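You operate a simulated robot arm through the tools that you are given. There is no shell and no other tool. Be economical: measure what you need, move in short steps, check, and stop when the job is done.

You are at the controls of a simulated two-armed robot. One attempt, no reset.

TASK
Switch the vent switch on. Put two of the short posts from the top of the steel rack on the top of the kiln bench. Do these in any order. Set down upright: short post.

It is judged by the outcome, as a careful person would: the job done as asked, and still so three seconds after it is handed in. It fails if anything else is knocked over, pushed out of place, dropped, spilled or broken.

THE ROBOT
Two 7-joint arms with fingered hands on one trunk, on a base that drives. Base frame: it is fixed to the floor where the robot stands at the start and does not move with it; the origin is under the middle of the robot, x ahead of it, y to its left, z up. Readings come in m, degrees, newtons and seconds.
The left shoulder is at the start at [0.07, 0.149, 1.11], the right one opposite. With the tool pointing down near the work surface each hand reaches from about 0.44 to 0.8 m from the robot's upright axis, wherever it stands, measured 20 degrees to its own side. Places, roughly: top of the kiln bench [-0.3, 1.2, 0.8]; vent switch [0.7, 0, 0.6]. Payload 3.6 kg a hand.
The TCP of each hand is the grasp point between the finger pads, 0.025 m short of the fingertips. In the tool frame z runs along the fingers and y along their closing line. Largest opening 0.088 m; the body of the gripper starts 0.029 m behind the TCP. The gripper is a hand of 4 fingers: y runs from the thumb to the fingers, the wrist lies at [-0.013, -0.097, -0.162] in the tool frame, and closing takes about 1.5 s.
Orientation is told as [roll, pitch, yaw] about the base's x, y, z axes, in that order, counted from this pose: with the fingers straight down and the wrist toward the robot, the tool's x, y and z point along [0, 1, 0], [1, 0, 0] and [0, 0, -1] of the base frame.

THE INTERFACE
- The arms move only by the tool send_rows. It takes "left_steps", "right_steps" or both (then of equal length, played together; a hand with none holds still); each is one flat list of numbers, 7 for each row, row after row: the turn, a rotation vector about the tool's x, y, z in degrees, then the shift along the tool's x, y, z in m, then the finger opening in m, from 0 to 0.088. In form: [wx, wy, wz, dx, dy, dz, jaw, wx, wy, wz, dx, dy, dz, jaw, ...]. A call has 1 to 8 rows; each row shifts and turns the commanded pose from where the row before left it, along the tool's axes as they then stand. Rows are played at 5 a second. More than 0.05 m and 8.6 degrees between two rows, or a gripper value outside its range, and nothing of the call is played. A pose out of reach is approached as far as the arm can. The call stops where the force on the tool passes 40 N (or 10 N more than at its start, if that is more) or the arm is blocked; 0.2 s more then pass. The fingers move at their own pace (about 0.045 m/s each) and stop on an object; they squeeze with about 21 N. The grip force told is the motor's: it shows also when the fingers shut on nothing. Time passes only in rows, and 0.2 s behind the last, so rows that do not move let the fingers close. It gives the time, the measured TCP pose, the force on the tool (base axes), the opening and the grip force at its end, in the units of the frame above (readings bear some noise), with the torque about the TCP (base axes, N m) and any sound that the robot's microphone picked up, and new pictures: "pictures" is both (left out), scene, wrist or none (wrist: the cameras of the hands that moved).
- Cameras (640 x 400 px; columns grow to the right, rows downward): "scene" is now at [0.1197, 0.0542, 1.3395]; the picture's right is [0.61, -0.79, -0.00], its down [-0.47, -0.36, -0.81] and it looks along [0.64, 0.50, -0.59] (base axes); focal length 218 px, centre (320, 200). "left" rides on the left gripper at [-0.064, -0.083, -0.098] in its tool frame; the picture's right is [-0.62, -0.37, 0.69], its down [0.71, -0.63, 0.30] and it looks along [0.32, 0.68, 0.65] (tool axes); focal length 265 px, centre (320, 200). "right" rides on the right gripper at [0.064, -0.083, -0.098] in its tool frame; the picture's right is [-0.62, 0.37, -0.69], its down [-0.71, -0.63, 0.30] and it looks along [-0.32, 0.68, 0.65] (tool axes); focal length 265 px, centre (320, 200). There is no depth. A picture from a camera that has moved, and an enlarged one, comes with that camera's place and axes in the base frame and with its lens.
- lift_body(by): slides the trunk up (or, below 0, down) by that many m; the arms and the scene camera ride with it, the base frame stays. It gives what a move gives, with no picture.
- drive_base(legs): drives the robot by 1 to 6 legs, each [ahead, left, turn to the left] in m, m and degrees, along the robot's own axes; the way and the turn of a leg run together, so that a leg with both is an arc; at most 1.5 m and 180 degrees a leg. The arms and the cameras ride along, it lands a little off, and it stops where it bumps. It gives what a move gives, and a new picture of the scene camera.
- preshape(shape, hand): the hand has 4 fingers and takes this shape, open, in about a second: jaw (thumb against the fingers, like two jaws); tri (thumb and two fingers); tip (a fingertip pinch); poke (one finger out to press); point (the index stretched); flat (the hand flat); cup (the hand cupped); fist (a fist). The gripper value then closes the fingers along that shape, each until it touches; the sizes above hold for jaw. It gives what a move gives, with no picture.
- turn_head(pan, tilt): turns the head with the scene camera to pan (to the left, within 86 degrees either way) and tilt (down, from -29 to 69), counted from straight ahead of the robot. It gives what a move gives, and a new picture of the scene camera.
- inspect(camera, box): a new picture of the part [left, top, right, bottom] of that camera's present view, enlarged. It takes no simulated time.
- sign_off(): hands the job in; it is judged then, once.

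Work in short steps. Places have to be worked out from the pictures, the camera data and where the tool is seen: move nearer, look again, correct. Check each grasp and each placing, and mend what went wrong. You have 165 turns and 260 pictures in all, those below and enlarged ones among them. Open the grippers and draw the arms clear of the work before you hand the job in, unless the task says otherwise; then end with one line.

The tools are called after "Call:" as name(argument=value, ...) on one line, values as JSON. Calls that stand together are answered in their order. send_rows: Moves the arms, as the interface text tells. Its arguments: {"type":"object","properties":{"left_steps":{"type":"array","items":{"type":"number"}},"right_steps":{"type":"array","items":{"type":"number"}},"pictures":{"type":"string","enum":["both","scene","wrist","none"]}},"required":[]} The other tools are called the same way: lift_body (by) slides the trunk up or down; preshape (shape, hand) gives the hand a shape; drive_base (legs) drives the base; turn_head (pan, tilt) turns the head that bears the scene camera; inspect (camera, box) takes an enlarged picture of a part of a camera's view; sign_off () hands the job in.

At the start:

```text
time: 0.0
left_tcp_pos: [0.3384, 0.4515, 1.1709]
left_tool_rot: [0.0, 0.1, -0.1]
left_ft_force: [0.1, 0.1, 0.4]
left_moment: [0.01, -0.01, -0.01]
left_gripper_width: 0.0877
left_finger_force: 0.0
left_shape: jaw
right_tcp_pos: [0.5148, 0.1035, 1.1899]
right_tool_rot: [0.0, -0.1, -0.1]
right_ft_force: [0.4, -0.2, -0.9]
right_moment: [0.0, -0.03, 0.02]
right_gripper_width: 0.0876
right_finger_force: 0.1
right_shape: jaw
trunk travel left (down, up): [-0.6, 0.34]
robot x, y, heading: [-0.0042, -0.0017, 0.3]
head pan, tilt: [37.8, 36.0]
```

scene: 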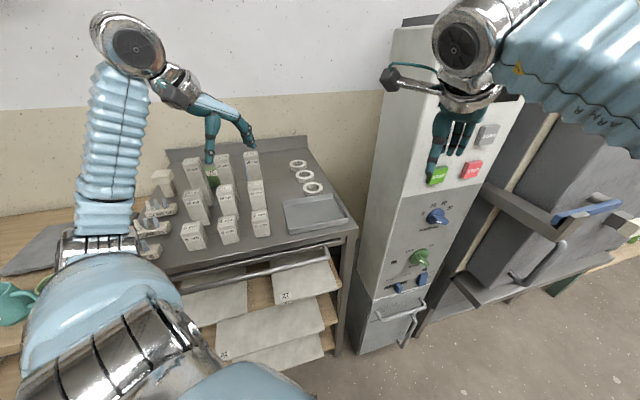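
right: 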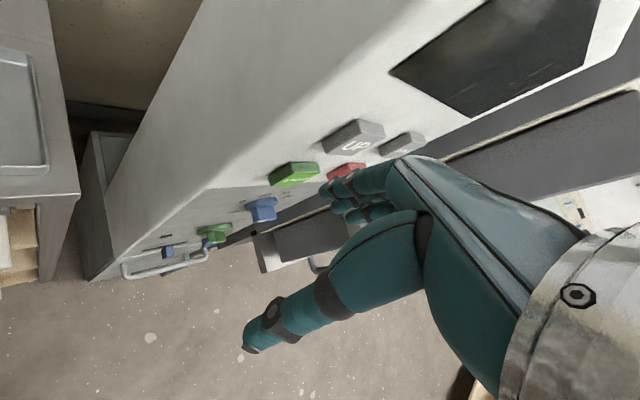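
left: 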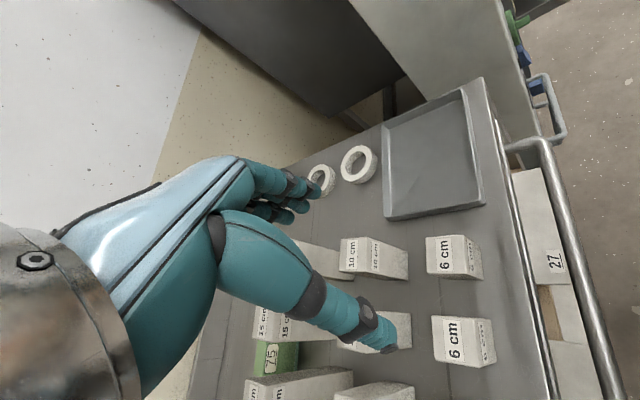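

The rack with posts is ahead-left, the control panel ahead. I'll enlarge both regions to read labels.

Call:
inspect(camera="scene", box=[130, 130, 360, 270])

Call:
inspect(camera="scene", box=[350, 180, 490, 330])

```text
2.78 times, centred on (245, 200) of scene
camera zoom: at [0.1197, 0.0542, 1.3395], right [0.61, -0.79, 0.0], down [-0.47, -0.36, -0.81], along [0.64, 0.5, -0.59], focal length 606 px, centre (529, 200)
```

zoom: 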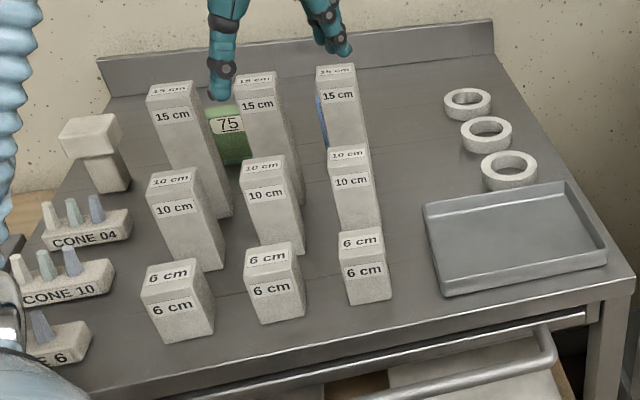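

```text
2.67 times, centred on (420, 255) of scene
camera zoom: at [0.1197, 0.0542, 1.3395], right [0.61, -0.79, 0.0], down [-0.47, -0.36, -0.81], along [0.64, 0.5, -0.59], focal length 581 px, centre (53, 53)
```

zoom: 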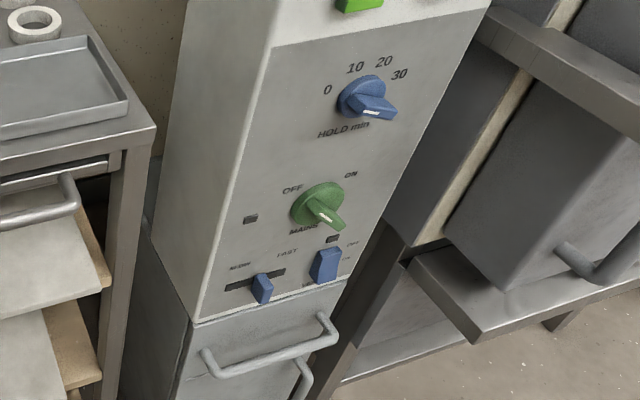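

The three 6 cm posts are the front row on the rack (top at about z 0.93). Next I look left toward the kiln bench.

Call:
turn_head(pan=86, tilt=30)

```text
time: 1.2
left_tcp_pos: [0.3394, 0.4503, 1.1709]
left_tool_rot: [0.0, 0.0, 0.0]
left_ft_force: [-0.2, 1.0, -0.4]
left_moment: [0.0, 0.0, 0.02]
left_gripper_width: 0.088
left_finger_force: 0.1
left_shape: jaw
right_tcp_pos: [0.5145, 0.105, 1.1896]
right_tool_rot: [0.1, -0.1, -0.1]
right_ft_force: [0.1, 0.6, 0.2]
right_moment: [0.02, -0.02, -0.01]
right_gripper_width: 0.0877
right_finger_force: 0.0
right_shape: jaw
trunk travel left (down, up): [-0.6, 0.34]
robot x, y, heading: [-0.0005, -0.0009, 0.1]
head pan, tilt: [85.9, 30.0]
camera scene: at [0.0568, 0.0907, 1.3489], right [1.0, -0.07, 0.0], down [-0.04, -0.5, -0.87], along [0.06, 0.86, -0.5], focal length 218 px, centre (320, 200)
```

scene: 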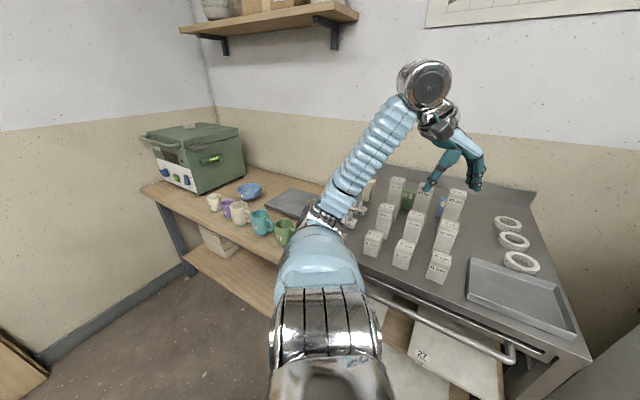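

Call:
inspect(camera="scene", box=[180, 130, 380, 300])

```text
2.35 times, centred on (280, 215) of scene
camera zoom: at [0.0568, 0.0907, 1.3489], right [1.0, -0.07, 0.0], down [-0.04, -0.5, -0.87], along [0.06, 0.86, -0.5], focal length 513 px, centre (414, 165)
```

zoom: 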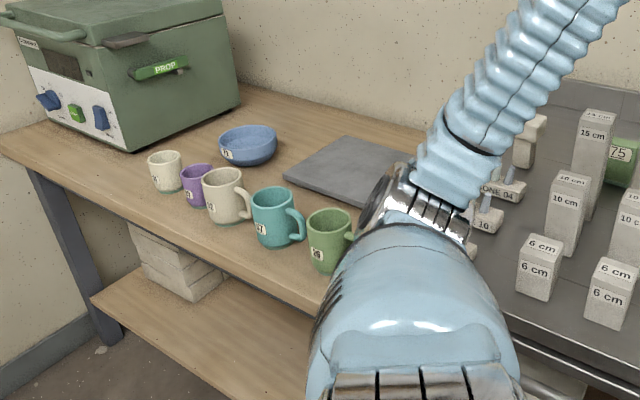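

Now look at the panel straight ahead for the vent switch.

Call:
turn_head(pan=0, tilt=48)

```text
time: 2.8
left_tcp_pos: [0.3386, 0.4495, 1.1708]
left_tool_rot: [0.0, 0.0, -0.1]
left_ft_force: [-0.2, -0.3, 0.1]
left_moment: [-0.01, 0.01, 0.0]
left_gripper_width: 0.0877
left_finger_force: 0.0
left_shape: jaw
right_tcp_pos: [0.5138, 0.1038, 1.1898]
right_tool_rot: [0.0, 0.0, 0.0]
right_ft_force: [-0.2, 0.8, -0.3]
right_moment: [-0.01, 0.0, 0.0]
right_gripper_width: 0.0875
right_finger_force: 0.0
right_shape: jaw
trunk travel left (down, up): [-0.6, 0.34]
robot x, y, heading: [0.0013, 0.0015, 0.1]
head pan, tilt: [0.0, 48.0]
camera scene: at [0.1289, 0.0005, 1.3222], right [0.0, -1.0, 0.0], down [-0.74, 0.0, -0.67], along [0.67, 0.0, -0.74], focal length 218 px, centre (320, 200)
```

scene: 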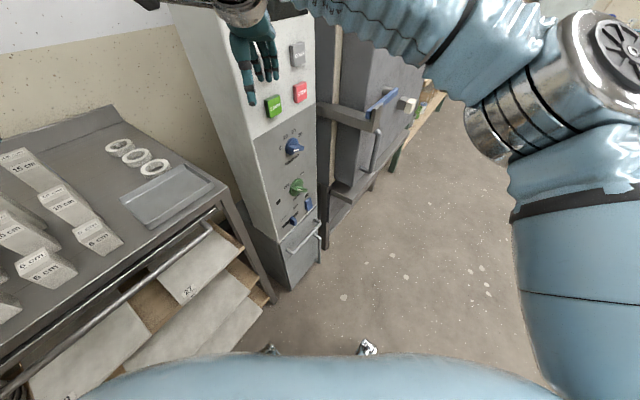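

Call:
inspect(camera="scene", box=[250, 120, 340, 240])

Call:
inspect(camera="scene", box=[270, 170, 325, 235])

```text
3.33 times, centred on (295, 180) of scene
camera zoom: at [0.1289, 0.0005, 1.3222], right [0.0, -1.0, 0.0], down [-0.74, 0.0, -0.67], along [0.67, 0.0, -0.74], focal length 726 px, centre (403, 267)
```

zoom: 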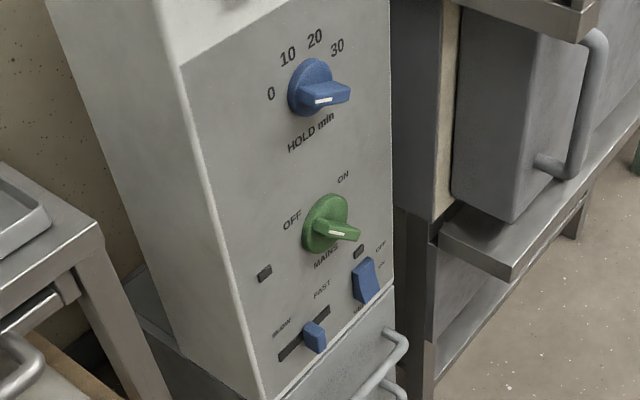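

```text
6.15 times, centred on (298, 202) of scene
camera zoom: at [0.1289, 0.0005, 1.3222], right [0.0, -1.0, 0.0], down [-0.74, 0.0, -0.67], along [0.67, 0.0, -0.74], focal length 1341 px, centre (458, 185)
```

zoom: 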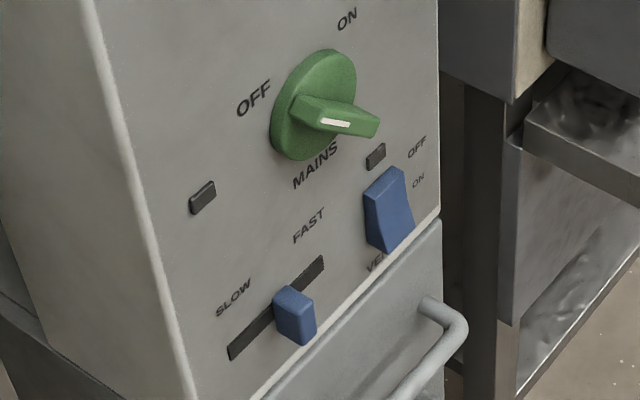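

The wall with rack and panel runs about 37° skew to the base: I judge inward wall normal ≈ (0.6, 0.8), switch ≈ (0.77, 0.05, 0.59), a rocker with OFF at top and ON below. I'll back off slightly and turn left to face it.

Call:
drive_base(legs=[[-0.08, -0.1, 0], [0, 0, 53]])

Call:
turn_head(pan=-35, tilt=42)

```text
time: 10.7
left_tcp_pos: [-0.2359, 0.4414, 1.172]
left_tool_rot: [-0.1, 0.0, 53.2]
left_ft_force: [0.2, -0.1, 0.5]
left_moment: [0.0, -0.01, 0.0]
left_gripper_width: 0.0879
left_finger_force: 0.1
left_shape: jaw
right_tcp_pos: [0.1454, 0.3741, 1.1903]
right_tool_rot: [0.1, 0.1, 53.1]
right_ft_force: [-0.3, -0.8, 0.4]
right_moment: [-0.01, 0.04, -0.02]
right_gripper_width: 0.0874
right_finger_force: 0.1
right_shape: jaw
trunk travel left (down, up): [-0.6, 0.34]
robot x, y, heading: [-0.0808, -0.104, 53.4]
head pan, tilt: [0.0, 48.0]
camera scene: at [-0.0026, 0.0038, 1.3221], right [0.8, -0.6, 0.0], down [-0.45, -0.59, -0.67], along [0.4, 0.54, -0.74], focal length 218 px, centre (320, 200)
```

scene: 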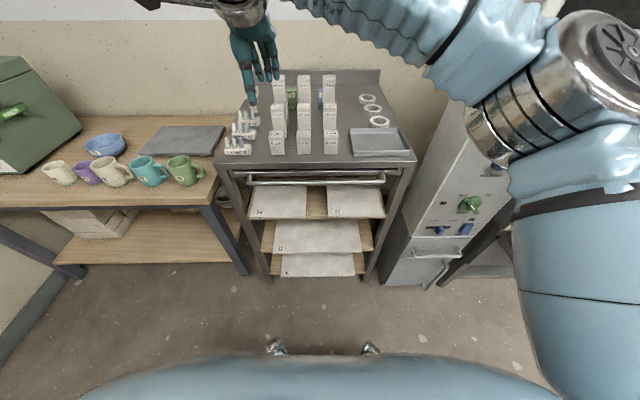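

```text
time: 11.7
left_tcp_pos: [-0.237, 0.4414, 1.1706]
left_tool_rot: [-0.1, -0.1, 53.0]
left_ft_force: [0.4, -0.3, 0.3]
left_moment: [0.03, 0.02, 0.01]
left_gripper_width: 0.0878
left_finger_force: 0.1
left_shape: jaw
right_tcp_pos: [0.1453, 0.3729, 1.19]
right_tool_rot: [0.0, 0.0, 53.0]
right_ft_force: [1.0, -1.2, -0.3]
right_moment: [-0.03, -0.05, 0.0]
right_gripper_width: 0.0875
right_finger_force: 0.0
right_shape: jaw
trunk travel left (down, up): [-0.6, 0.34]
robot x, y, heading: [-0.0768, -0.0979, 53.2]
head pan, tilt: [-35.0, 42.0]
camera scene: at [0.0294, -0.0331, 1.3306], right [0.31, -0.95, 0.0], down [-0.64, -0.21, -0.74], along [0.71, 0.23, -0.67], focal length 218 px, centre (320, 200)
```

scene: 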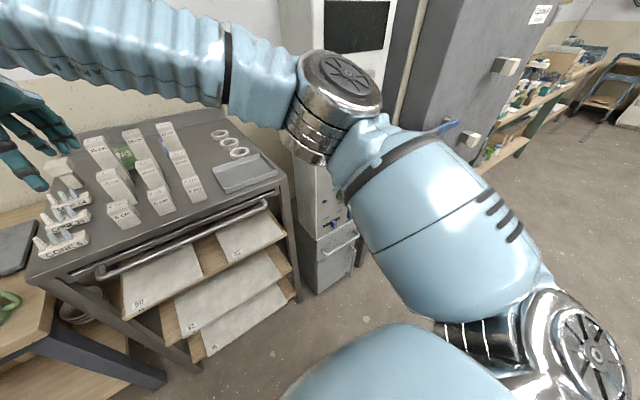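

The robot now squares to the wall; switch is about 0.64 ahead, 0.59 to the right. I'll back off 0.2 and go right 0.38 to bring the panel before the right arm.

Call:
drive_base(legs=[[-0.2, 0, 0], [0, -0.38, 0]])

Call:
lift_body(by=-0.35)

Call:
preshape(hand="right", shape="poke")

Call:
turn_head(pan=-20, tilt=30)

```text
time: 19.9
left_tcp_pos: [-0.0504, 0.0532, 1.1712]
left_tool_rot: [-0.1, 0.0, 53.1]
left_ft_force: [0.7, 0.6, 0.5]
left_moment: [0.01, 0.01, -0.02]
left_gripper_width: 0.0878
left_finger_force: 0.1
left_shape: jaw
right_tcp_pos: [0.3307, -0.0151, 1.1897]
right_tool_rot: [-0.1, 0.0, 53.1]
right_ft_force: [0.1, -0.2, 0.2]
right_moment: [0.01, -0.03, -0.03]
right_gripper_width: 0.0876
right_finger_force: 0.2
right_shape: jaw
trunk travel left (down, up): [-0.6, 0.34]
robot x, y, heading: [0.1028, -0.4888, 52.9]
head pan, tilt: [-35.0, 42.0]
camera scene: at [0.2149, -0.4227, 1.3307], right [0.31, -0.95, 0.0], down [-0.64, -0.21, -0.74], along [0.71, 0.23, -0.67], focal length 218 px, centre (320, 200)
```

scene: 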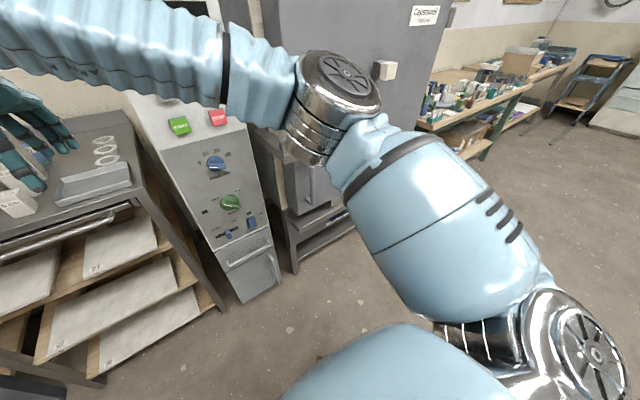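

```text
time: 23.3
left_tcp_pos: [-0.0514, 0.0517, 0.8215]
left_tool_rot: [0.0, -0.2, 52.9]
left_ft_force: [-0.7, -0.4, 0.0]
left_moment: [0.04, 0.0, 0.01]
left_gripper_width: 0.0875
left_finger_force: 0.1
left_shape: jaw
right_tcp_pos: [0.3316, -0.0166, 0.8394]
right_tool_rot: [0.0, 0.1, 53.1]
right_ft_force: [-0.7, -0.4, -0.4]
right_moment: [-0.03, -0.02, -0.01]
right_gripper_width: 0.0878
right_finger_force: 0.0
right_shape: jaw
trunk travel left (down, up): [-0.25, 0.69]
robot x, y, heading: [0.1019, -0.4899, 53.2]
head pan, tilt: [-35.0, 42.0]
```

```text
time: 24.2
left_tcp_pos: [-0.0517, 0.0522, 0.8216]
left_tool_rot: [0.1, 0.1, 53.0]
left_ft_force: [0.0, -0.2, 0.8]
left_moment: [-0.01, 0.0, -0.02]
left_gripper_width: 0.0877
left_finger_force: 0.0
left_shape: jaw
right_tcp_pos: [0.3325, -0.0158, 0.8404]
right_tool_rot: [0.0, 0.0, 53.1]
right_ft_force: [0.2, 0.0, -0.1]
right_moment: [0.01, -0.05, 0.01]
right_gripper_width: 0.0
right_finger_force: 0.1
right_shape: poke
trunk travel left (down, up): [-0.25, 0.69]
robot x, y, heading: [0.1092, -0.4943, 53.0]
head pan, tilt: [-35.0, 42.0]
```

```text
time: 25.0
left_tcp_pos: [-0.0519, 0.0529, 0.8224]
left_tool_rot: [0.1, 0.1, 53.0]
left_ft_force: [0.2, -1.2, 0.3]
left_moment: [0.0, -0.01, 0.02]
left_gripper_width: 0.0874
left_finger_force: 0.0
left_shape: jaw
right_tcp_pos: [0.3315, -0.0169, 0.8392]
right_tool_rot: [0.0, -0.1, 53.1]
right_ft_force: [0.0, 0.4, -0.2]
right_moment: [-0.01, 0.01, 0.01]
right_gripper_width: 0.0001
right_finger_force: 0.2
right_shape: poke
trunk travel left (down, up): [-0.25, 0.69]
robot x, y, heading: [0.1058, -0.4906, 53.0]
head pan, tilt: [-20.0, 30.0]
camera scene: at [0.2124, -0.4006, 0.9989], right [0.55, -0.84, 0.0], down [-0.42, -0.27, -0.87], along [0.73, 0.47, -0.5], focal length 218 px, centre (320, 200)
```

scene: 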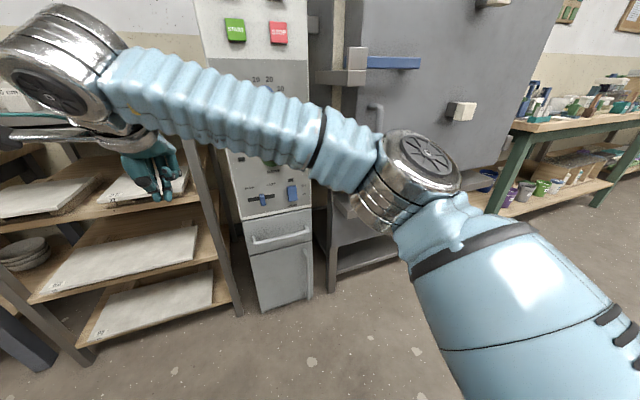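

Triangulating, the switch is ≈(0.714, 0.04, 0.648), i.e. 0.79 ahead and 0.17 right of the robot. I turn the right hand to point forward while moving it right.

Call:
send_rows(right_steps=[-8.5, 0, 0, -0.027, 0, 0, 0, -8.5, 0, 0, -0.027, 0, 0, 0, -8.5, 0, 0, -0.027, 0, 0, 0, -8.5, 0, 0, -0.027, 0, 0, 0, -8.5, 0, 0, -0.027, 0, 0, 0, -8.5, 0, 0, -0.027, 0, 0, 0, -8.5, 0, 0, -0.027, 0, 0, 0, -8.5, 0, 0, -0.027, 0, 0, 0], pictures="both")

```text
time: 26.8
left_tcp_pos: [-0.052, 0.0548, 0.8185]
left_tool_rot: [-0.3, 0.3, 53.1]
left_ft_force: [0.4, 1.1, -1.6]
left_moment: [-0.04, 0.02, -0.03]
left_gripper_width: 0.0878
left_finger_force: 0.1
left_shape: jaw
right_tcp_pos: [0.4912, -0.1374, 0.8371]
right_tool_rot: [0.1, -66.8, 53.5]
right_ft_force: [2.2, -0.5, 4.8]
right_moment: [-0.25, 0.18, 0.18]
right_gripper_width: 0.0001
right_finger_force: 0.1
right_shape: poke
right hand out of reach, approached as far as the arm can: row 8
trunk travel left (down, up): [-0.25, 0.69]
robot x, y, heading: [0.1093, -0.4899, 53.0]
head pan, tilt: [-20.0, 30.0]
camera scene: at [0.2113, -0.3978, 0.9988], right [0.55, -0.84, 0.0], down [-0.42, -0.28, -0.87], along [0.73, 0.47, -0.5], focal length 218 px, centre (320, 200)
camera right: at [0.3668, -0.1978, 0.7986], right [0.21, -0.76, 0.61], down [0.59, -0.4, -0.7], along [0.78, 0.51, 0.37], focal length 265 px, centre (320, 200)
```

scene: 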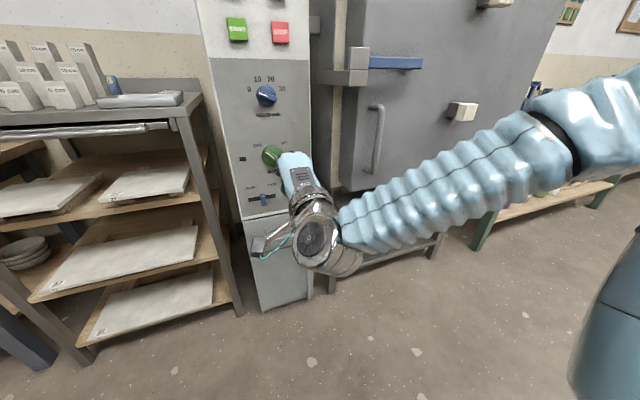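
right: 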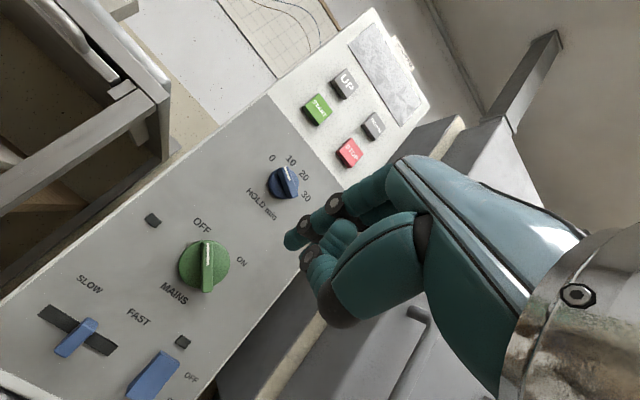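

Hand now points forward and down ~67° from vertical; the index fingertip is near the TCP axis. I approach toward the switch, right and lower.

Call:
send_rows(right_steps=[0, 0, 0, -0.015, -0.025, 0.035, 0, 0, 0, 0, -0.015, -0.025, 0.035, 0, 0, 0, 0, -0.015, -0.025, 0.035, 0, 0, 0, 0, -0.012, -0.025, 0.035, 0])

```text
time: 27.8
left_tcp_pos: [-0.051, 0.0532, 0.8201]
left_tool_rot: [0.1, 0.0, 52.9]
left_ft_force: [-0.6, -0.4, -0.1]
left_moment: [0.0, 0.01, 0.01]
left_gripper_width: 0.0877
left_finger_force: 0.0
left_shape: jaw
right_tcp_pos: [0.482, -0.0646, 0.7501]
right_tool_rot: [0.3, -68.0, 52.4]
right_ft_force: [-0.3, 0.2, -0.2]
right_moment: [0.02, 0.01, -0.03]
right_gripper_width: 0.0001
right_finger_force: 0.0
right_shape: poke
right hand out of reach, approached as far as the arm can: row 1, 2, 3, 4
trunk travel left (down, up): [-0.25, 0.69]
robot x, y, heading: [0.1047, -0.4924, 53.0]
head pan, tilt: [-20.0, 30.0]
camera scene: at [0.2127, -0.4005, 0.9989], right [0.55, -0.84, 0.0], down [-0.42, -0.27, -0.87], along [0.73, 0.47, -0.5], focal length 218 px, centre (320, 200)
camera right: at [0.3565, -0.1229, 0.7092], right [0.19, -0.78, 0.6], down [0.59, -0.4, -0.7], along [0.78, 0.49, 0.39], focal length 265 px, centre (320, 200)
```

scene: 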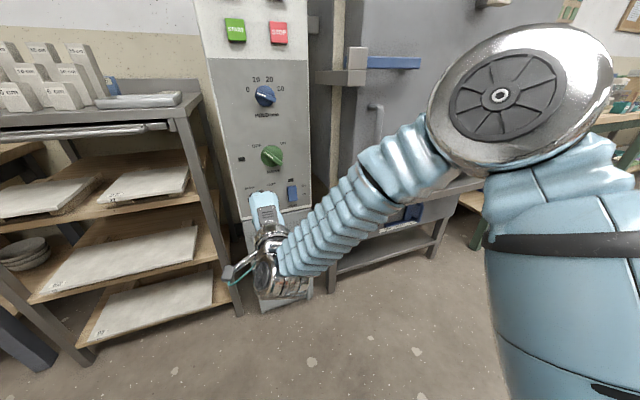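
right: 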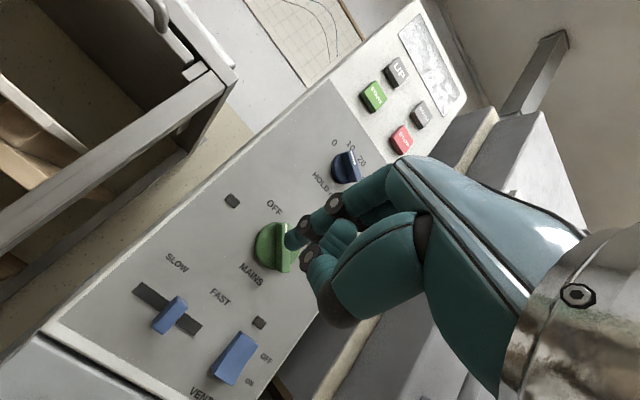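

The arm hits limits with that steep pitch. I lean the hand back to ~45° and see whether the lateral position is reached.

Call:
send_rows(right_steps=[8.5, 0, 0, 0, 0, 0, 0, 8.5, 0, 0, 0, 0, 0, 0, 8.5, 0, 0, 0, 0, 0, 0])

```text
time: 28.6
left_tcp_pos: [-0.0507, 0.0513, 0.8214]
left_tool_rot: [0.0, 0.0, 53.1]
left_ft_force: [0.6, -0.3, -0.2]
left_moment: [0.01, 0.0, 0.01]
left_gripper_width: 0.0881
left_finger_force: 0.0
left_shape: jaw
right_tcp_pos: [0.4794, -0.0655, 0.7506]
right_tool_rot: [0.0, -42.3, 53.2]
right_ft_force: [0.2, 0.4, -0.4]
right_moment: [0.0, 0.02, 0.04]
right_gripper_width: 0.0003
right_finger_force: 0.0
right_shape: poke
trunk travel left (down, up): [-0.25, 0.69]
robot x, y, heading: [0.1037, -0.4939, 53.3]
head pan, tilt: [-20.0, 30.0]
camera scene: at [0.2125, -0.4007, 0.9989], right [0.55, -0.84, 0.0], down [-0.42, -0.27, -0.87], along [0.73, 0.47, -0.5], focal length 218 px, centre (320, 200)
camera right: at [0.3529, -0.1281, 0.7658], right [0.38, -0.53, 0.76], down [0.42, -0.64, -0.65], along [0.83, 0.56, -0.02], focal length 265 px, centre (320, 200)
```

scene: 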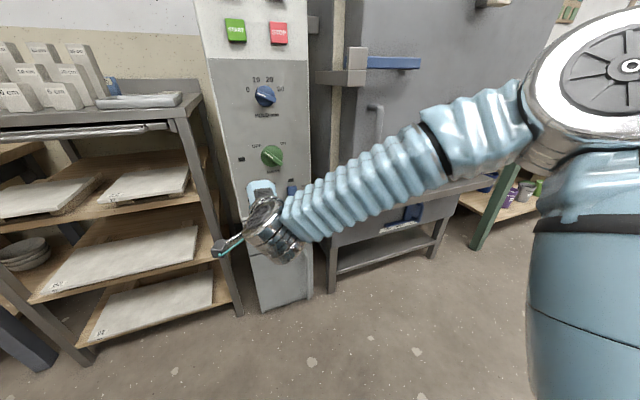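
right: 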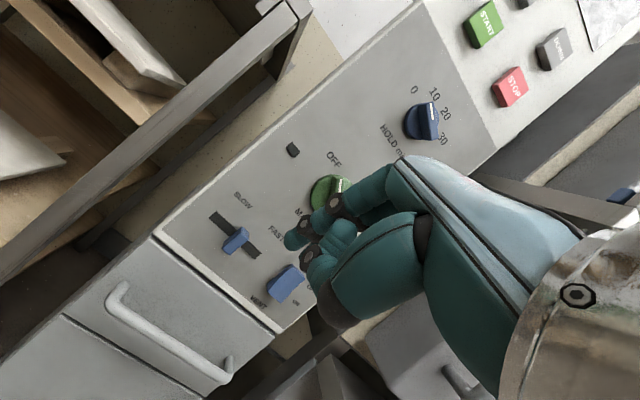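

Now within reach at 42°. Shift right 0.12 and a bit down-forward.

Call:
send_rows(right_steps=[0, 0, 0, -0.04, 0, 0.016, 0, 0, 0, 0, -0.04, 0, 0.016, 0, 0, 0, 0, -0.04, 0, 0.016, 0])

```text
time: 29.4
left_tcp_pos: [-0.0508, 0.0505, 0.8218]
left_tool_rot: [0.0, 0.0, 53.1]
left_ft_force: [0.5, -0.1, 1.0]
left_moment: [-0.02, 0.01, -0.01]
left_gripper_width: 0.0877
left_finger_force: 0.1
left_shape: jaw
right_tcp_pos: [0.5976, -0.1128, 0.7131]
right_tool_rot: [0.1, -42.6, 53.0]
right_ft_force: [0.4, 0.0, 1.4]
right_moment: [0.02, 0.0, 0.01]
right_gripper_width: 0.0
right_finger_force: 0.0
right_shape: poke
trunk travel left (down, up): [-0.25, 0.69]
robot x, y, heading: [0.1122, -0.4901, 53.2]
head pan, tilt: [-20.0, 30.0]
camera scene: at [0.2135, -0.4011, 0.9989], right [0.55, -0.84, 0.0], down [-0.42, -0.27, -0.87], along [0.72, 0.47, -0.5], focal length 218 px, centre (320, 200)
camera right: at [0.4699, -0.1755, 0.7297], right [0.38, -0.53, 0.76], down [0.41, -0.64, -0.65], along [0.83, 0.56, -0.02], focal length 265 px, centre (320, 200)
```

scene: 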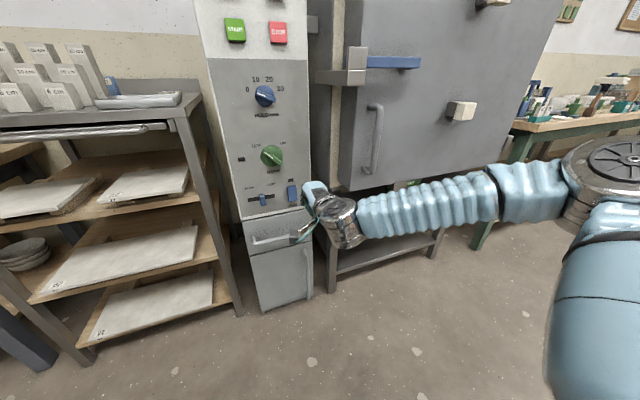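
right: 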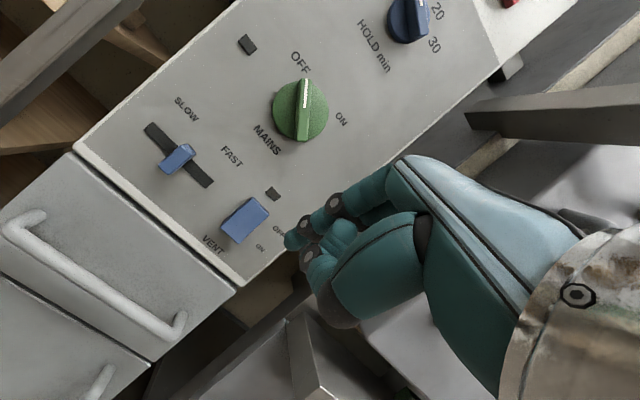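

VENT rocker confirmed: OFF up, ON down. I estimate it at ≈(0.74, 0.063, 0.63). I pitch to ~-60° and approach part way.

Call:
send_rows(right_steps=[-8.5, 0, 0, -0.004, 0, 0, 0, -8.5, 0, 0, -0.004, 0, 0, 0, 0, 0, 0, -0.004, 0, 0.035, 0, 0, 0, 0, 0, 0, 0.035, 0, 0, 0, 0, 0, 0, 0.035, 0])

```text
time: 30.6
left_tcp_pos: [-0.0513, 0.0538, 0.8195]
left_tool_rot: [-0.2, 0.1, 52.9]
left_ft_force: [-0.3, 0.2, -0.3]
left_moment: [0.01, 0.01, 0.0]
left_gripper_width: 0.0877
left_finger_force: 0.0
left_shape: jaw
right_tcp_pos: [0.5533, 0.0149, 0.7513]
right_tool_rot: [0.0, -59.2, 52.6]
right_ft_force: [-0.4, 0.4, 0.4]
right_moment: [0.02, 0.0, 0.0]
right_gripper_width: 0.0001
right_finger_force: 0.1
right_shape: poke
right hand out of reach, approached as far as the arm can: row 1, 2, 3, 4, 5
trunk travel left (down, up): [-0.25, 0.69]
robot x, y, heading: [0.1092, -0.493, 53.0]
head pan, tilt: [-20.0, 30.0]
camera scene: at [0.2124, -0.3999, 0.9988], right [0.55, -0.84, 0.0], down [-0.42, -0.27, -0.87], along [0.73, 0.47, -0.5], focal length 218 px, centre (320, 200)
camera right: at [0.4264, -0.0461, 0.7298], right [0.25, -0.7, 0.67], down [0.53, -0.48, -0.7], along [0.81, 0.53, 0.25], focal length 265 px, centre (320, 200)
```

scene: 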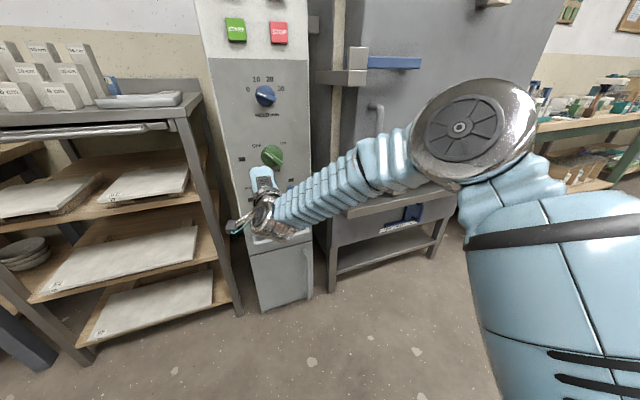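
right: 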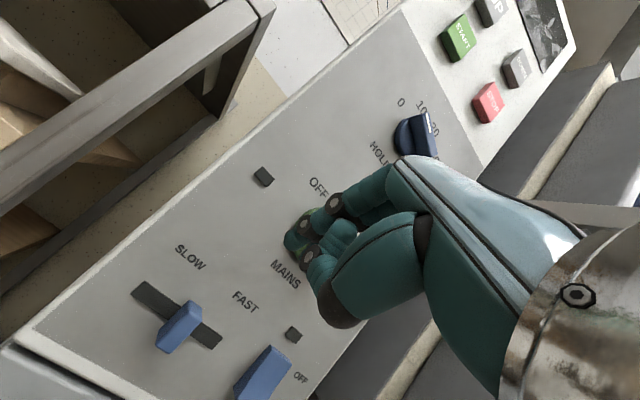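

At 60° pitch the arm's lateral limit is Y≈-0.05, so I keep this arm pose and instead drive right 0.12 and lower the trunk 0.12.

Call:
drive_base(legs=[[0, -0.12, 0]])

Call:
lift_body(by=-0.12)

Call:
send_rows(right_steps=[0, 0, 0, 0, 0, 0.01, 0])

```text
time: 32.8
left_tcp_pos: [0.0443, -0.0203, 0.8215]
left_tool_rot: [0.0, 0.1, 53.1]
left_ft_force: [0.4, 0.3, 0.1]
left_moment: [0.02, 0.01, 0.0]
left_gripper_width: 0.0877
left_finger_force: 0.0
left_shape: jaw
right_tcp_pos: [0.6485, -0.0555, 0.7528]
right_tool_rot: [0.1, -59.3, 52.7]
right_ft_force: [-0.4, 1.0, -0.5]
right_moment: [0.0, -0.05, 0.04]
right_gripper_width: 0.0001
right_finger_force: 0.0
right_shape: poke
trunk travel left (down, up): [-0.25, 0.69]
robot x, y, heading: [0.1988, -0.5654, 53.2]
head pan, tilt: [-20.0, 30.0]
camera scene: at [0.3105, -0.4743, 0.999], right [0.55, -0.84, 0.0], down [-0.42, -0.27, -0.87], along [0.72, 0.47, -0.5], focal length 218 px, centre (320, 200)
```

scene: 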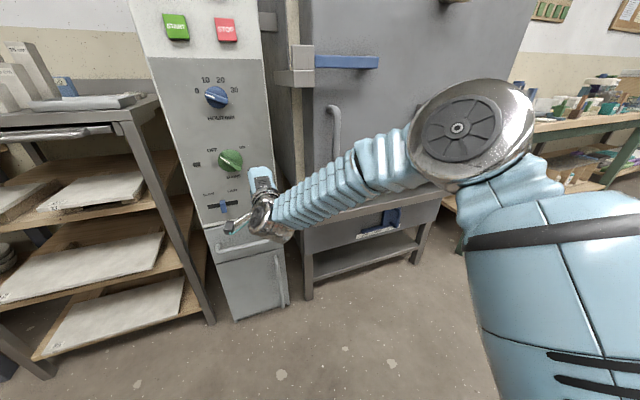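

```text
time: 34.3
left_tcp_pos: [0.0431, -0.02, 0.7015]
left_tool_rot: [-0.1, 0.0, 53.1]
left_ft_force: [-0.3, 0.1, 0.8]
left_moment: [0.0, 0.0, 0.0]
left_gripper_width: 0.0877
left_finger_force: 0.0
left_shape: jaw
right_tcp_pos: [0.6485, -0.0558, 0.6321]
right_tool_rot: [0.1, -59.3, 52.7]
right_ft_force: [0.2, 0.9, 0.4]
right_moment: [0.0, 0.03, -0.02]
right_gripper_width: 0.0
right_finger_force: 0.1
right_shape: poke
trunk travel left (down, up): [-0.13, 0.81]
robot x, y, heading: [0.2064, -0.5606, 53.2]
head pan, tilt: [-20.0, 30.0]
```

```text
time: 34.7
left_tcp_pos: [0.0441, -0.0201, 0.7013]
left_tool_rot: [0.0, 0.1, 53.1]
left_ft_force: [0.9, 0.3, 0.2]
left_moment: [-0.01, -0.03, 0.0]
left_gripper_width: 0.0878
left_finger_force: 0.1
left_shape: jaw
right_tcp_pos: [0.6536, -0.0497, 0.6259]
right_tool_rot: [0.1, -59.2, 52.6]
right_ft_force: [0.9, -0.4, 0.6]
right_moment: [0.0, 0.0, -0.01]
right_gripper_width: 0.0001
right_finger_force: 0.1
right_shape: poke
trunk travel left (down, up): [-0.13, 0.81]
robot x, y, heading: [0.2056, -0.5642, 53.1]
head pan, tilt: [-20.0, 30.0]
camera scene: at [0.3106, -0.474, 0.8789], right [0.55, -0.84, 0.0], down [-0.42, -0.27, -0.87], along [0.72, 0.47, -0.5], focal length 218 px, centre (320, 200)
camera right: at [0.5261, -0.1114, 0.6049], right [0.25, -0.7, 0.67], down [0.53, -0.48, -0.7], along [0.81, 0.53, 0.25], focal length 265 px, centre (320, 200)
```

scene: 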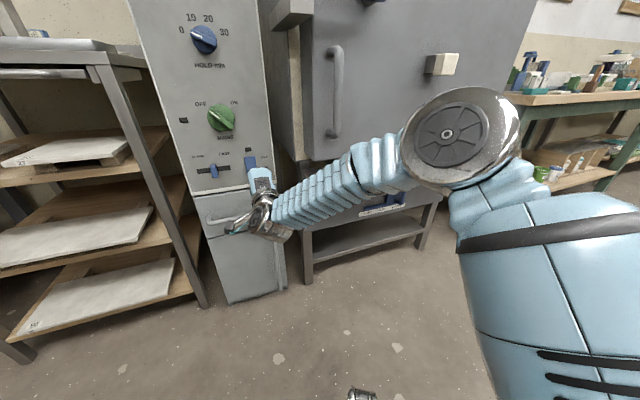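
right: 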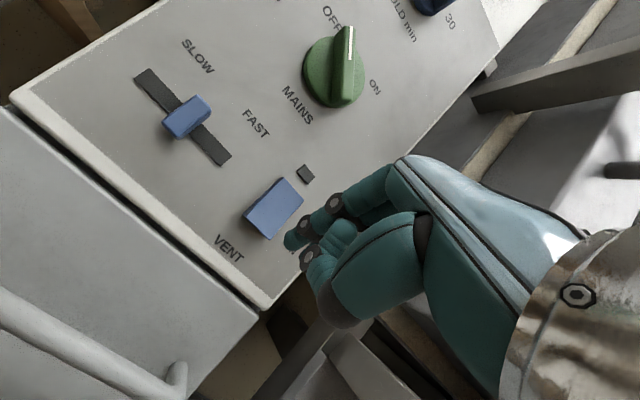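

Refined switch centre (0.727, 0.052, 0.633): straight ahead by ~0.126 of the TCP, tip slightly low — right for pressing the lower (ON) half. Move ahead 0.06.

Call:
send_rows(right_steps=[0, 0, 0, 0, 0.01, 0.0174, 0, 0, 0, 0, 0, 0.01, 0.0174, 0, 0, 0, 0, 0, 0.01, 0.0174, 0])

```text
time: 35.5
left_tcp_pos: [0.0447, -0.0198, 0.7013]
left_tool_rot: [-0.2, -0.1, 53.1]
left_ft_force: [0.0, 0.4, -0.6]
left_moment: [-0.01, 0.04, 0.0]
left_gripper_width: 0.0878
left_finger_force: 0.0
left_shape: jaw
right_tcp_pos: [0.6885, -0.0015, 0.6264]
right_tool_rot: [0.0, -58.9, 52.2]
right_ft_force: [0.0, 0.1, -0.7]
right_moment: [0.03, 0.01, 0.0]
right_gripper_width: 0.0001
right_finger_force: 0.1
right_shape: poke
trunk travel left (down, up): [-0.13, 0.81]
robot x, y, heading: [0.2024, -0.5622, 53.4]
head pan, tilt: [-20.0, 30.0]
camera scene: at [0.3106, -0.4741, 0.8789], right [0.55, -0.84, 0.0], down [-0.42, -0.27, -0.87], along [0.72, 0.47, -0.5], focal length 218 px, centre (320, 200)
camera right: at [0.5614, -0.0619, 0.6054], right [0.25, -0.7, 0.67], down [0.53, -0.49, -0.7], along [0.81, 0.52, 0.25], focal length 265 px, centre (320, 200)
```

scene: 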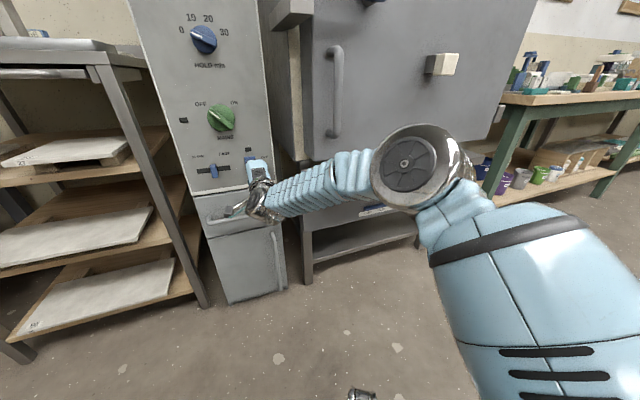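
right: 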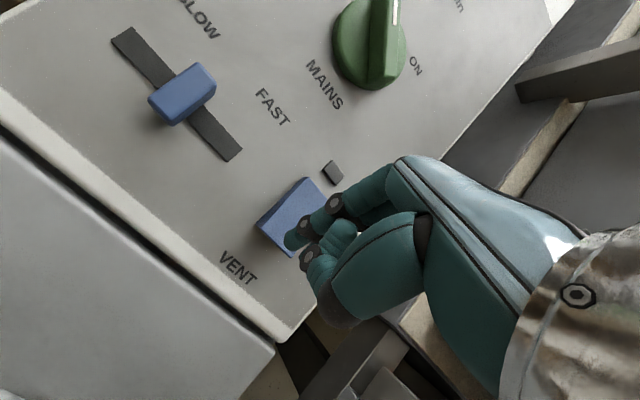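

Tip lines up with the lower half of the rocker, about 2 cm short. Push forward in small steps.

Call:
send_rows(right_steps=[0, 0, 0, 0, 0.005, 0.0087, 0, 0, 0, 0, 0, 0.005, 0.0087, 0, 0, 0, 0, 0, 0.005, 0.0087, 0])

```text
time: 36.3
left_tcp_pos: [0.0448, -0.0191, 0.7018]
left_tool_rot: [-0.1, 0.0, 53.1]
left_ft_force: [0.4, 0.3, 1.1]
left_moment: [0.01, 0.02, 0.0]
left_gripper_width: 0.0876
left_finger_force: 0.0
left_shape: jaw
right_tcp_pos: [0.7067, 0.0221, 0.6268]
right_tool_rot: [0.0, -58.9, 52.3]
right_ft_force: [-0.2, 0.3, 0.6]
right_moment: [-0.01, -0.02, 0.01]
right_gripper_width: 0.0
right_finger_force: 0.0
right_shape: poke
trunk travel left (down, up): [-0.13, 0.81]
robot x, y, heading: [0.2047, -0.5628, 53.2]
head pan, tilt: [-20.0, 30.0]
camera scene: at [0.3106, -0.474, 0.8789], right [0.55, -0.84, 0.0], down [-0.42, -0.27, -0.87], along [0.72, 0.47, -0.5], focal length 218 px, centre (320, 200)
camera right: at [0.5799, -0.038, 0.6054], right [0.25, -0.7, 0.67], down [0.53, -0.49, -0.7], along [0.81, 0.52, 0.25], focal length 265 px, centre (320, 200)
```

scene: 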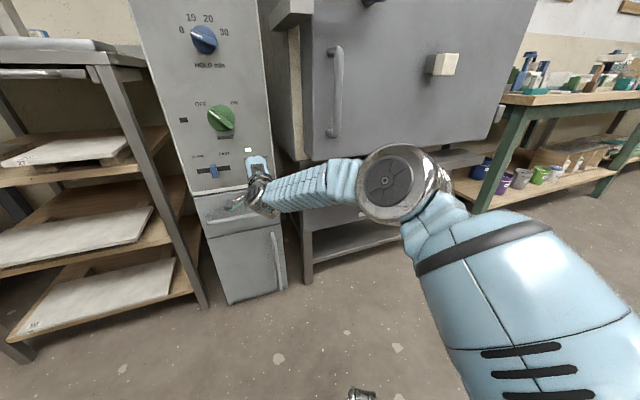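
right: 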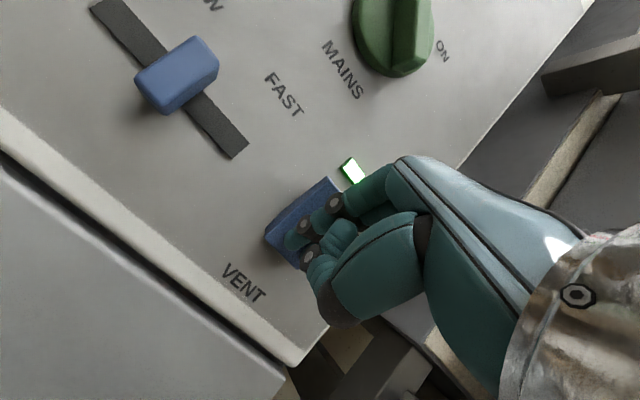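

The indicator lamp is lit: the vent is on. Retract the hand straight back and check.

Call:
send_rows(right_steps=[0, 0, 0, 0, -0.01, -0.0174, 0, 0, 0, 0, 0, -0.02, -0.034, 0, 0, 0, 0, 0, -0.02, -0.034, 0, 0, 0, 0, 0, -0.02, -0.034, 0, 0, 0, 0, 0, -0.02, -0.034, 0], pictures="wrist")

```text
time: 37.5
left_tcp_pos: [0.0443, -0.0205, 0.7026]
left_tool_rot: [0.1, 0.0, 53.2]
left_ft_force: [-0.2, -0.7, -0.6]
left_moment: [0.0, 0.02, 0.0]
left_gripper_width: 0.0879
left_finger_force: 0.1
left_shape: jaw
right_tcp_pos: [0.6008, -0.1201, 0.6267]
right_tool_rot: [-0.1, -59.2, 52.7]
right_ft_force: [0.0, 1.3, 0.7]
right_moment: [0.0, 0.01, 0.02]
right_gripper_width: 0.0
right_finger_force: 0.0
right_shape: poke
trunk travel left (down, up): [-0.13, 0.81]
robot x, y, heading: [0.2033, -0.5643, 53.0]
head pan, tilt: [-20.0, 30.0]
camera right: at [0.4735, -0.182, 0.6055], right [0.25, -0.7, 0.67], down [0.53, -0.48, -0.7], along [0.81, 0.53, 0.25], focal length 265 px, centre (320, 200)
```

right: 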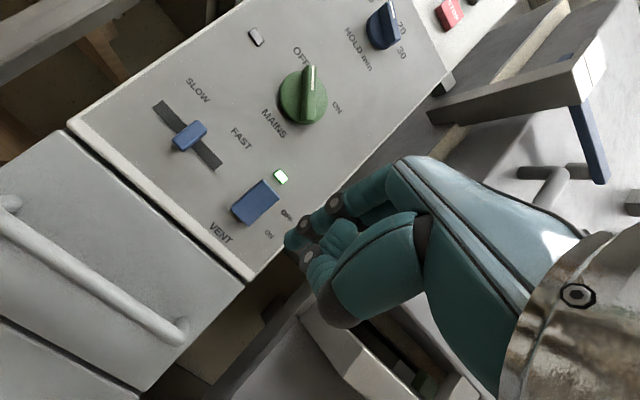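

Vent is on with lamp lit. Bring the right hand back upright and to the right, raise the trunk, return jaw shape, then drive to the rack.

Call:
send_rows(right_steps=[8.5, 0, 0, -0.02, -0.005, -0.01, 0, 8.5, 0, 0, -0.02, -0.005, -0.01, 0, 8.5, 0, 0, -0.02, -0.005, -0.01, 0, 8.5, 0, 0, -0.02, -0.01, -0.01, 0, 8.5, 0, 0, -0.02, -0.015, -0.01, 0, 8.5, 0, 0, -0.02, -0.015, -0.01, 0, 8, 0, 0, -0.02, -0.015, -0.01, 0], pictures="none")

Call:
lift_body(by=0.5)

Call:
turn_head(pan=20, tilt=40)

```text
time: 39.1
left_tcp_pos: [0.0434, -0.019, 0.7019]
left_tool_rot: [0.0, 0.1, 53.1]
left_ft_force: [-0.4, -0.2, 0.0]
left_moment: [-0.03, -0.06, 0.0]
left_gripper_width: 0.0878
left_finger_force: 0.1
left_shape: jaw
right_tcp_pos: [0.6525, -0.2803, 0.6517]
right_tool_rot: [0.1, -0.2, 52.8]
right_ft_force: [-0.5, 0.0, -0.6]
right_moment: [-0.01, 0.01, 0.0]
right_gripper_width: 0.0
right_finger_force: 0.1
right_shape: poke
trunk travel left (down, up): [-0.13, 0.81]
robot x, y, heading: [0.2039, -0.5661, 53.3]
head pan, tilt: [-20.0, 30.0]
```

```text
refused: 0.5 is not a number from -0.4 to 0.4
```

```text
time: 40.1
left_tcp_pos: [0.0432, -0.0186, 0.7019]
left_tool_rot: [0.0, 0.0, 53.1]
left_ft_force: [0.0, 0.0, -0.1]
left_moment: [0.05, 0.03, -0.03]
left_gripper_width: 0.0878
left_finger_force: 0.1
left_shape: jaw
right_tcp_pos: [0.653, -0.281, 0.6535]
right_tool_rot: [0.1, -0.3, 52.7]
right_ft_force: [0.5, -0.2, -0.1]
right_moment: [0.03, 0.01, 0.06]
right_gripper_width: 0.0001
right_finger_force: 0.0
right_shape: poke
trunk travel left (down, up): [-0.13, 0.81]
robot x, y, heading: [0.204, -0.5635, 53.0]
head pan, tilt: [20.0, 40.0]
camera scene: at [0.2595, -0.4422, 0.8636], right [0.96, -0.29, 0.0], down [-0.19, -0.61, -0.77], along [0.22, 0.73, -0.64], focal length 218 px, centre (320, 200)
```

scene: 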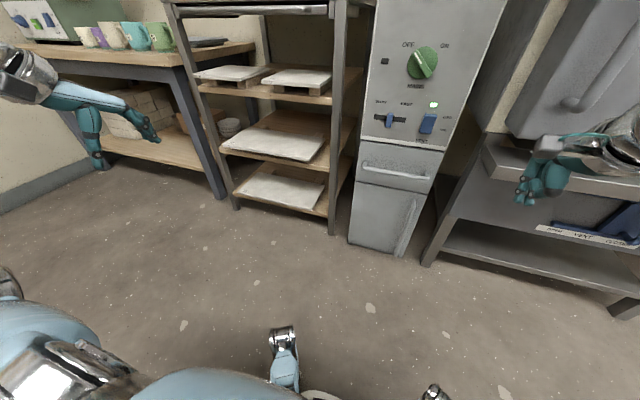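

Drive left 0.38 first (arms clear in front of rack), then lift.

Call:
drive_base(legs=[[0, 0.38, 0]])

Call:
lift_body(by=0.4)

Call:
lift_body(by=0.12)

Call:
turn_head(pan=25, tilt=45)

```text
time: 45.5
left_tcp_pos: [-0.2615, 0.2078, 0.7014]
left_tool_rot: [0.0, 0.0, 53.2]
left_ft_force: [0.0, -0.8, -0.1]
left_moment: [-0.03, 0.03, -0.02]
left_gripper_width: 0.0878
left_finger_force: 0.0
left_shape: jaw
right_tcp_pos: [0.3462, -0.0519, 0.6528]
right_tool_rot: [0.0, -0.4, 52.8]
right_ft_force: [0.1, -0.1, -0.2]
right_moment: [-0.02, -0.01, 0.01]
right_gripper_width: 0.0
right_finger_force: 0.0
right_shape: poke
trunk travel left (down, up): [-0.13, 0.81]
robot x, y, heading: [-0.1038, -0.3362, 53.3]
head pan, tilt: [20.0, 40.0]
camera scene: at [-0.0478, -0.2124, 0.8636], right [0.96, -0.29, 0.0], down [-0.19, -0.62, -0.77], along [0.22, 0.73, -0.64], focal length 218 px, centre (320, 200)
```

scene: 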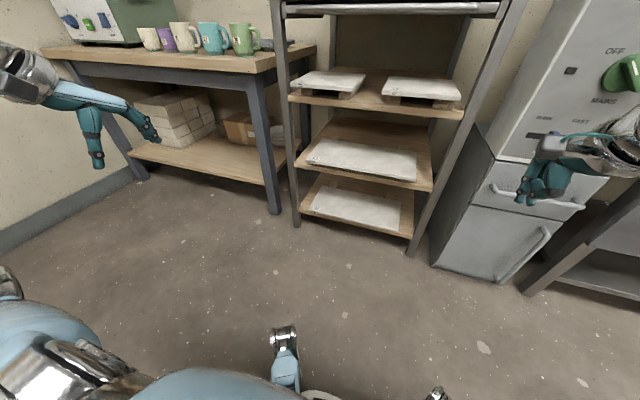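

```text
time: 49.4
left_tcp_pos: [-0.2611, 0.2097, 1.1016]
left_tool_rot: [0.1, 0.0, 53.1]
left_ft_force: [0.0, -0.1, -0.4]
left_moment: [0.0, 0.0, -0.03]
left_gripper_width: 0.0877
left_finger_force: 0.0
left_shape: jaw
right_tcp_pos: [0.3462, -0.0509, 1.0517]
right_tool_rot: [0.0, -0.2, 52.8]
right_ft_force: [0.2, 0.3, 0.3]
right_moment: [0.0, 0.01, 0.0]
right_gripper_width: 0.0002
right_finger_force: 0.1
right_shape: poke
trunk travel left (down, up): [-0.53, 0.41]
robot x, y, heading: [-0.1041, -0.3344, 53.4]
head pan, tilt: [20.0, 40.0]
```

```text
time: 50.9
left_tcp_pos: [-0.2612, 0.2082, 1.2222]
left_tool_rot: [0.0, 0.0, 53.2]
left_ft_force: [0.1, 0.2, -0.1]
left_moment: [-0.02, 0.0, 0.02]
left_gripper_width: 0.0876
left_finger_force: 0.1
left_shape: jaw
right_tcp_pos: [0.348, -0.0513, 1.1728]
right_tool_rot: [0.0, -0.2, 52.8]
right_ft_force: [-0.1, -0.3, -0.8]
right_moment: [-0.05, 0.0, -0.01]
right_gripper_width: 0.0001
right_finger_force: 0.1
right_shape: poke
trunk travel left (down, up): [-0.65, 0.29]
robot x, y, heading: [-0.1031, -0.3371, 53.0]
head pan, tilt: [20.0, 40.0]
```

```text
time: 51.5
left_tcp_pos: [-0.2621, 0.2083, 1.2214]
left_tool_rot: [-0.1, 0.1, 53.1]
left_ft_force: [-0.5, -0.2, -0.5]
left_moment: [-0.02, -0.03, 0.01]
left_gripper_width: 0.0877
left_finger_force: 0.0
left_shape: jaw
right_tcp_pos: [0.3471, -0.0519, 1.1724]
right_tool_rot: [0.0, -0.4, 52.7]
right_ft_force: [-0.2, -0.3, 1.0]
right_moment: [-0.01, 0.0, 0.0]
right_gripper_width: 0.0003
right_finger_force: 0.1
right_shape: poke
trunk travel left (down, up): [-0.65, 0.29]
robot x, y, heading: [-0.101, -0.3362, 53.1]
head pan, tilt: [25.0, 45.0]
camera scene: at [-0.0557, -0.214, 1.3763], right [0.98, -0.2, 0.0], down [-0.14, -0.69, -0.71], along [0.14, 0.69, -0.71], focal length 218 px, centre (320, 200)
```

scene: 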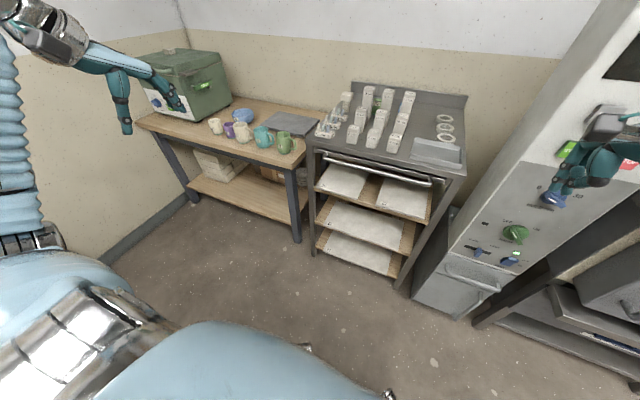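

Call:
inspect(camera="scene", box=[130, 60, 350, 200])

Call:
inspect(camera="scene", box=[300, 70, 480, 190])

```text
2.86 times, centred on (240, 130) of scene
camera zoom: at [-0.0557, -0.214, 1.3763], right [0.98, -0.2, 0.0], down [-0.14, -0.69, -0.71], along [0.14, 0.69, -0.71], focal length 623 px, centre (549, 400)
```

zoom: 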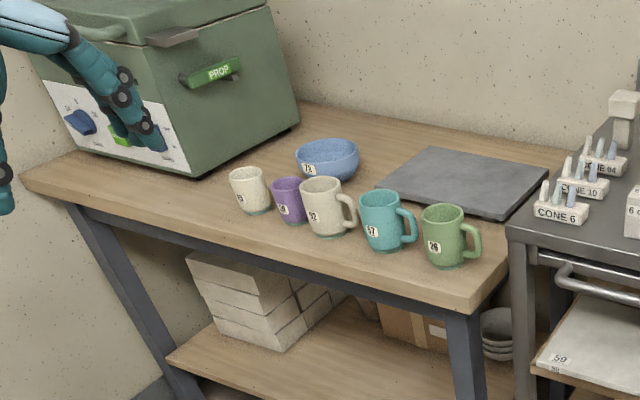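

```text
3.33 times, centred on (390, 130) of scene
camera zoom: at [-0.0557, -0.214, 1.3763], right [0.98, -0.2, 0.0], down [-0.14, -0.69, -0.71], along [0.14, 0.69, -0.71], focal length 726 px, centre (87, 433)
```

zoom: 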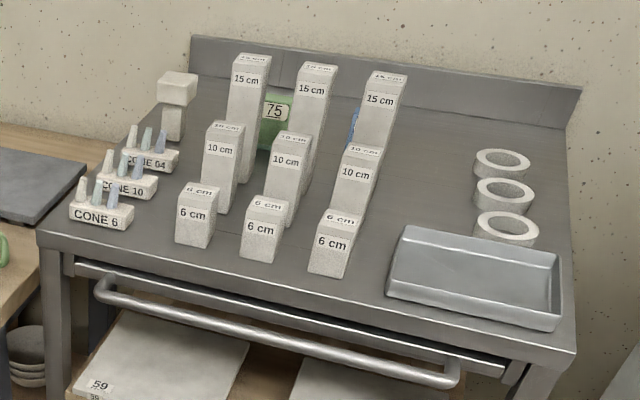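

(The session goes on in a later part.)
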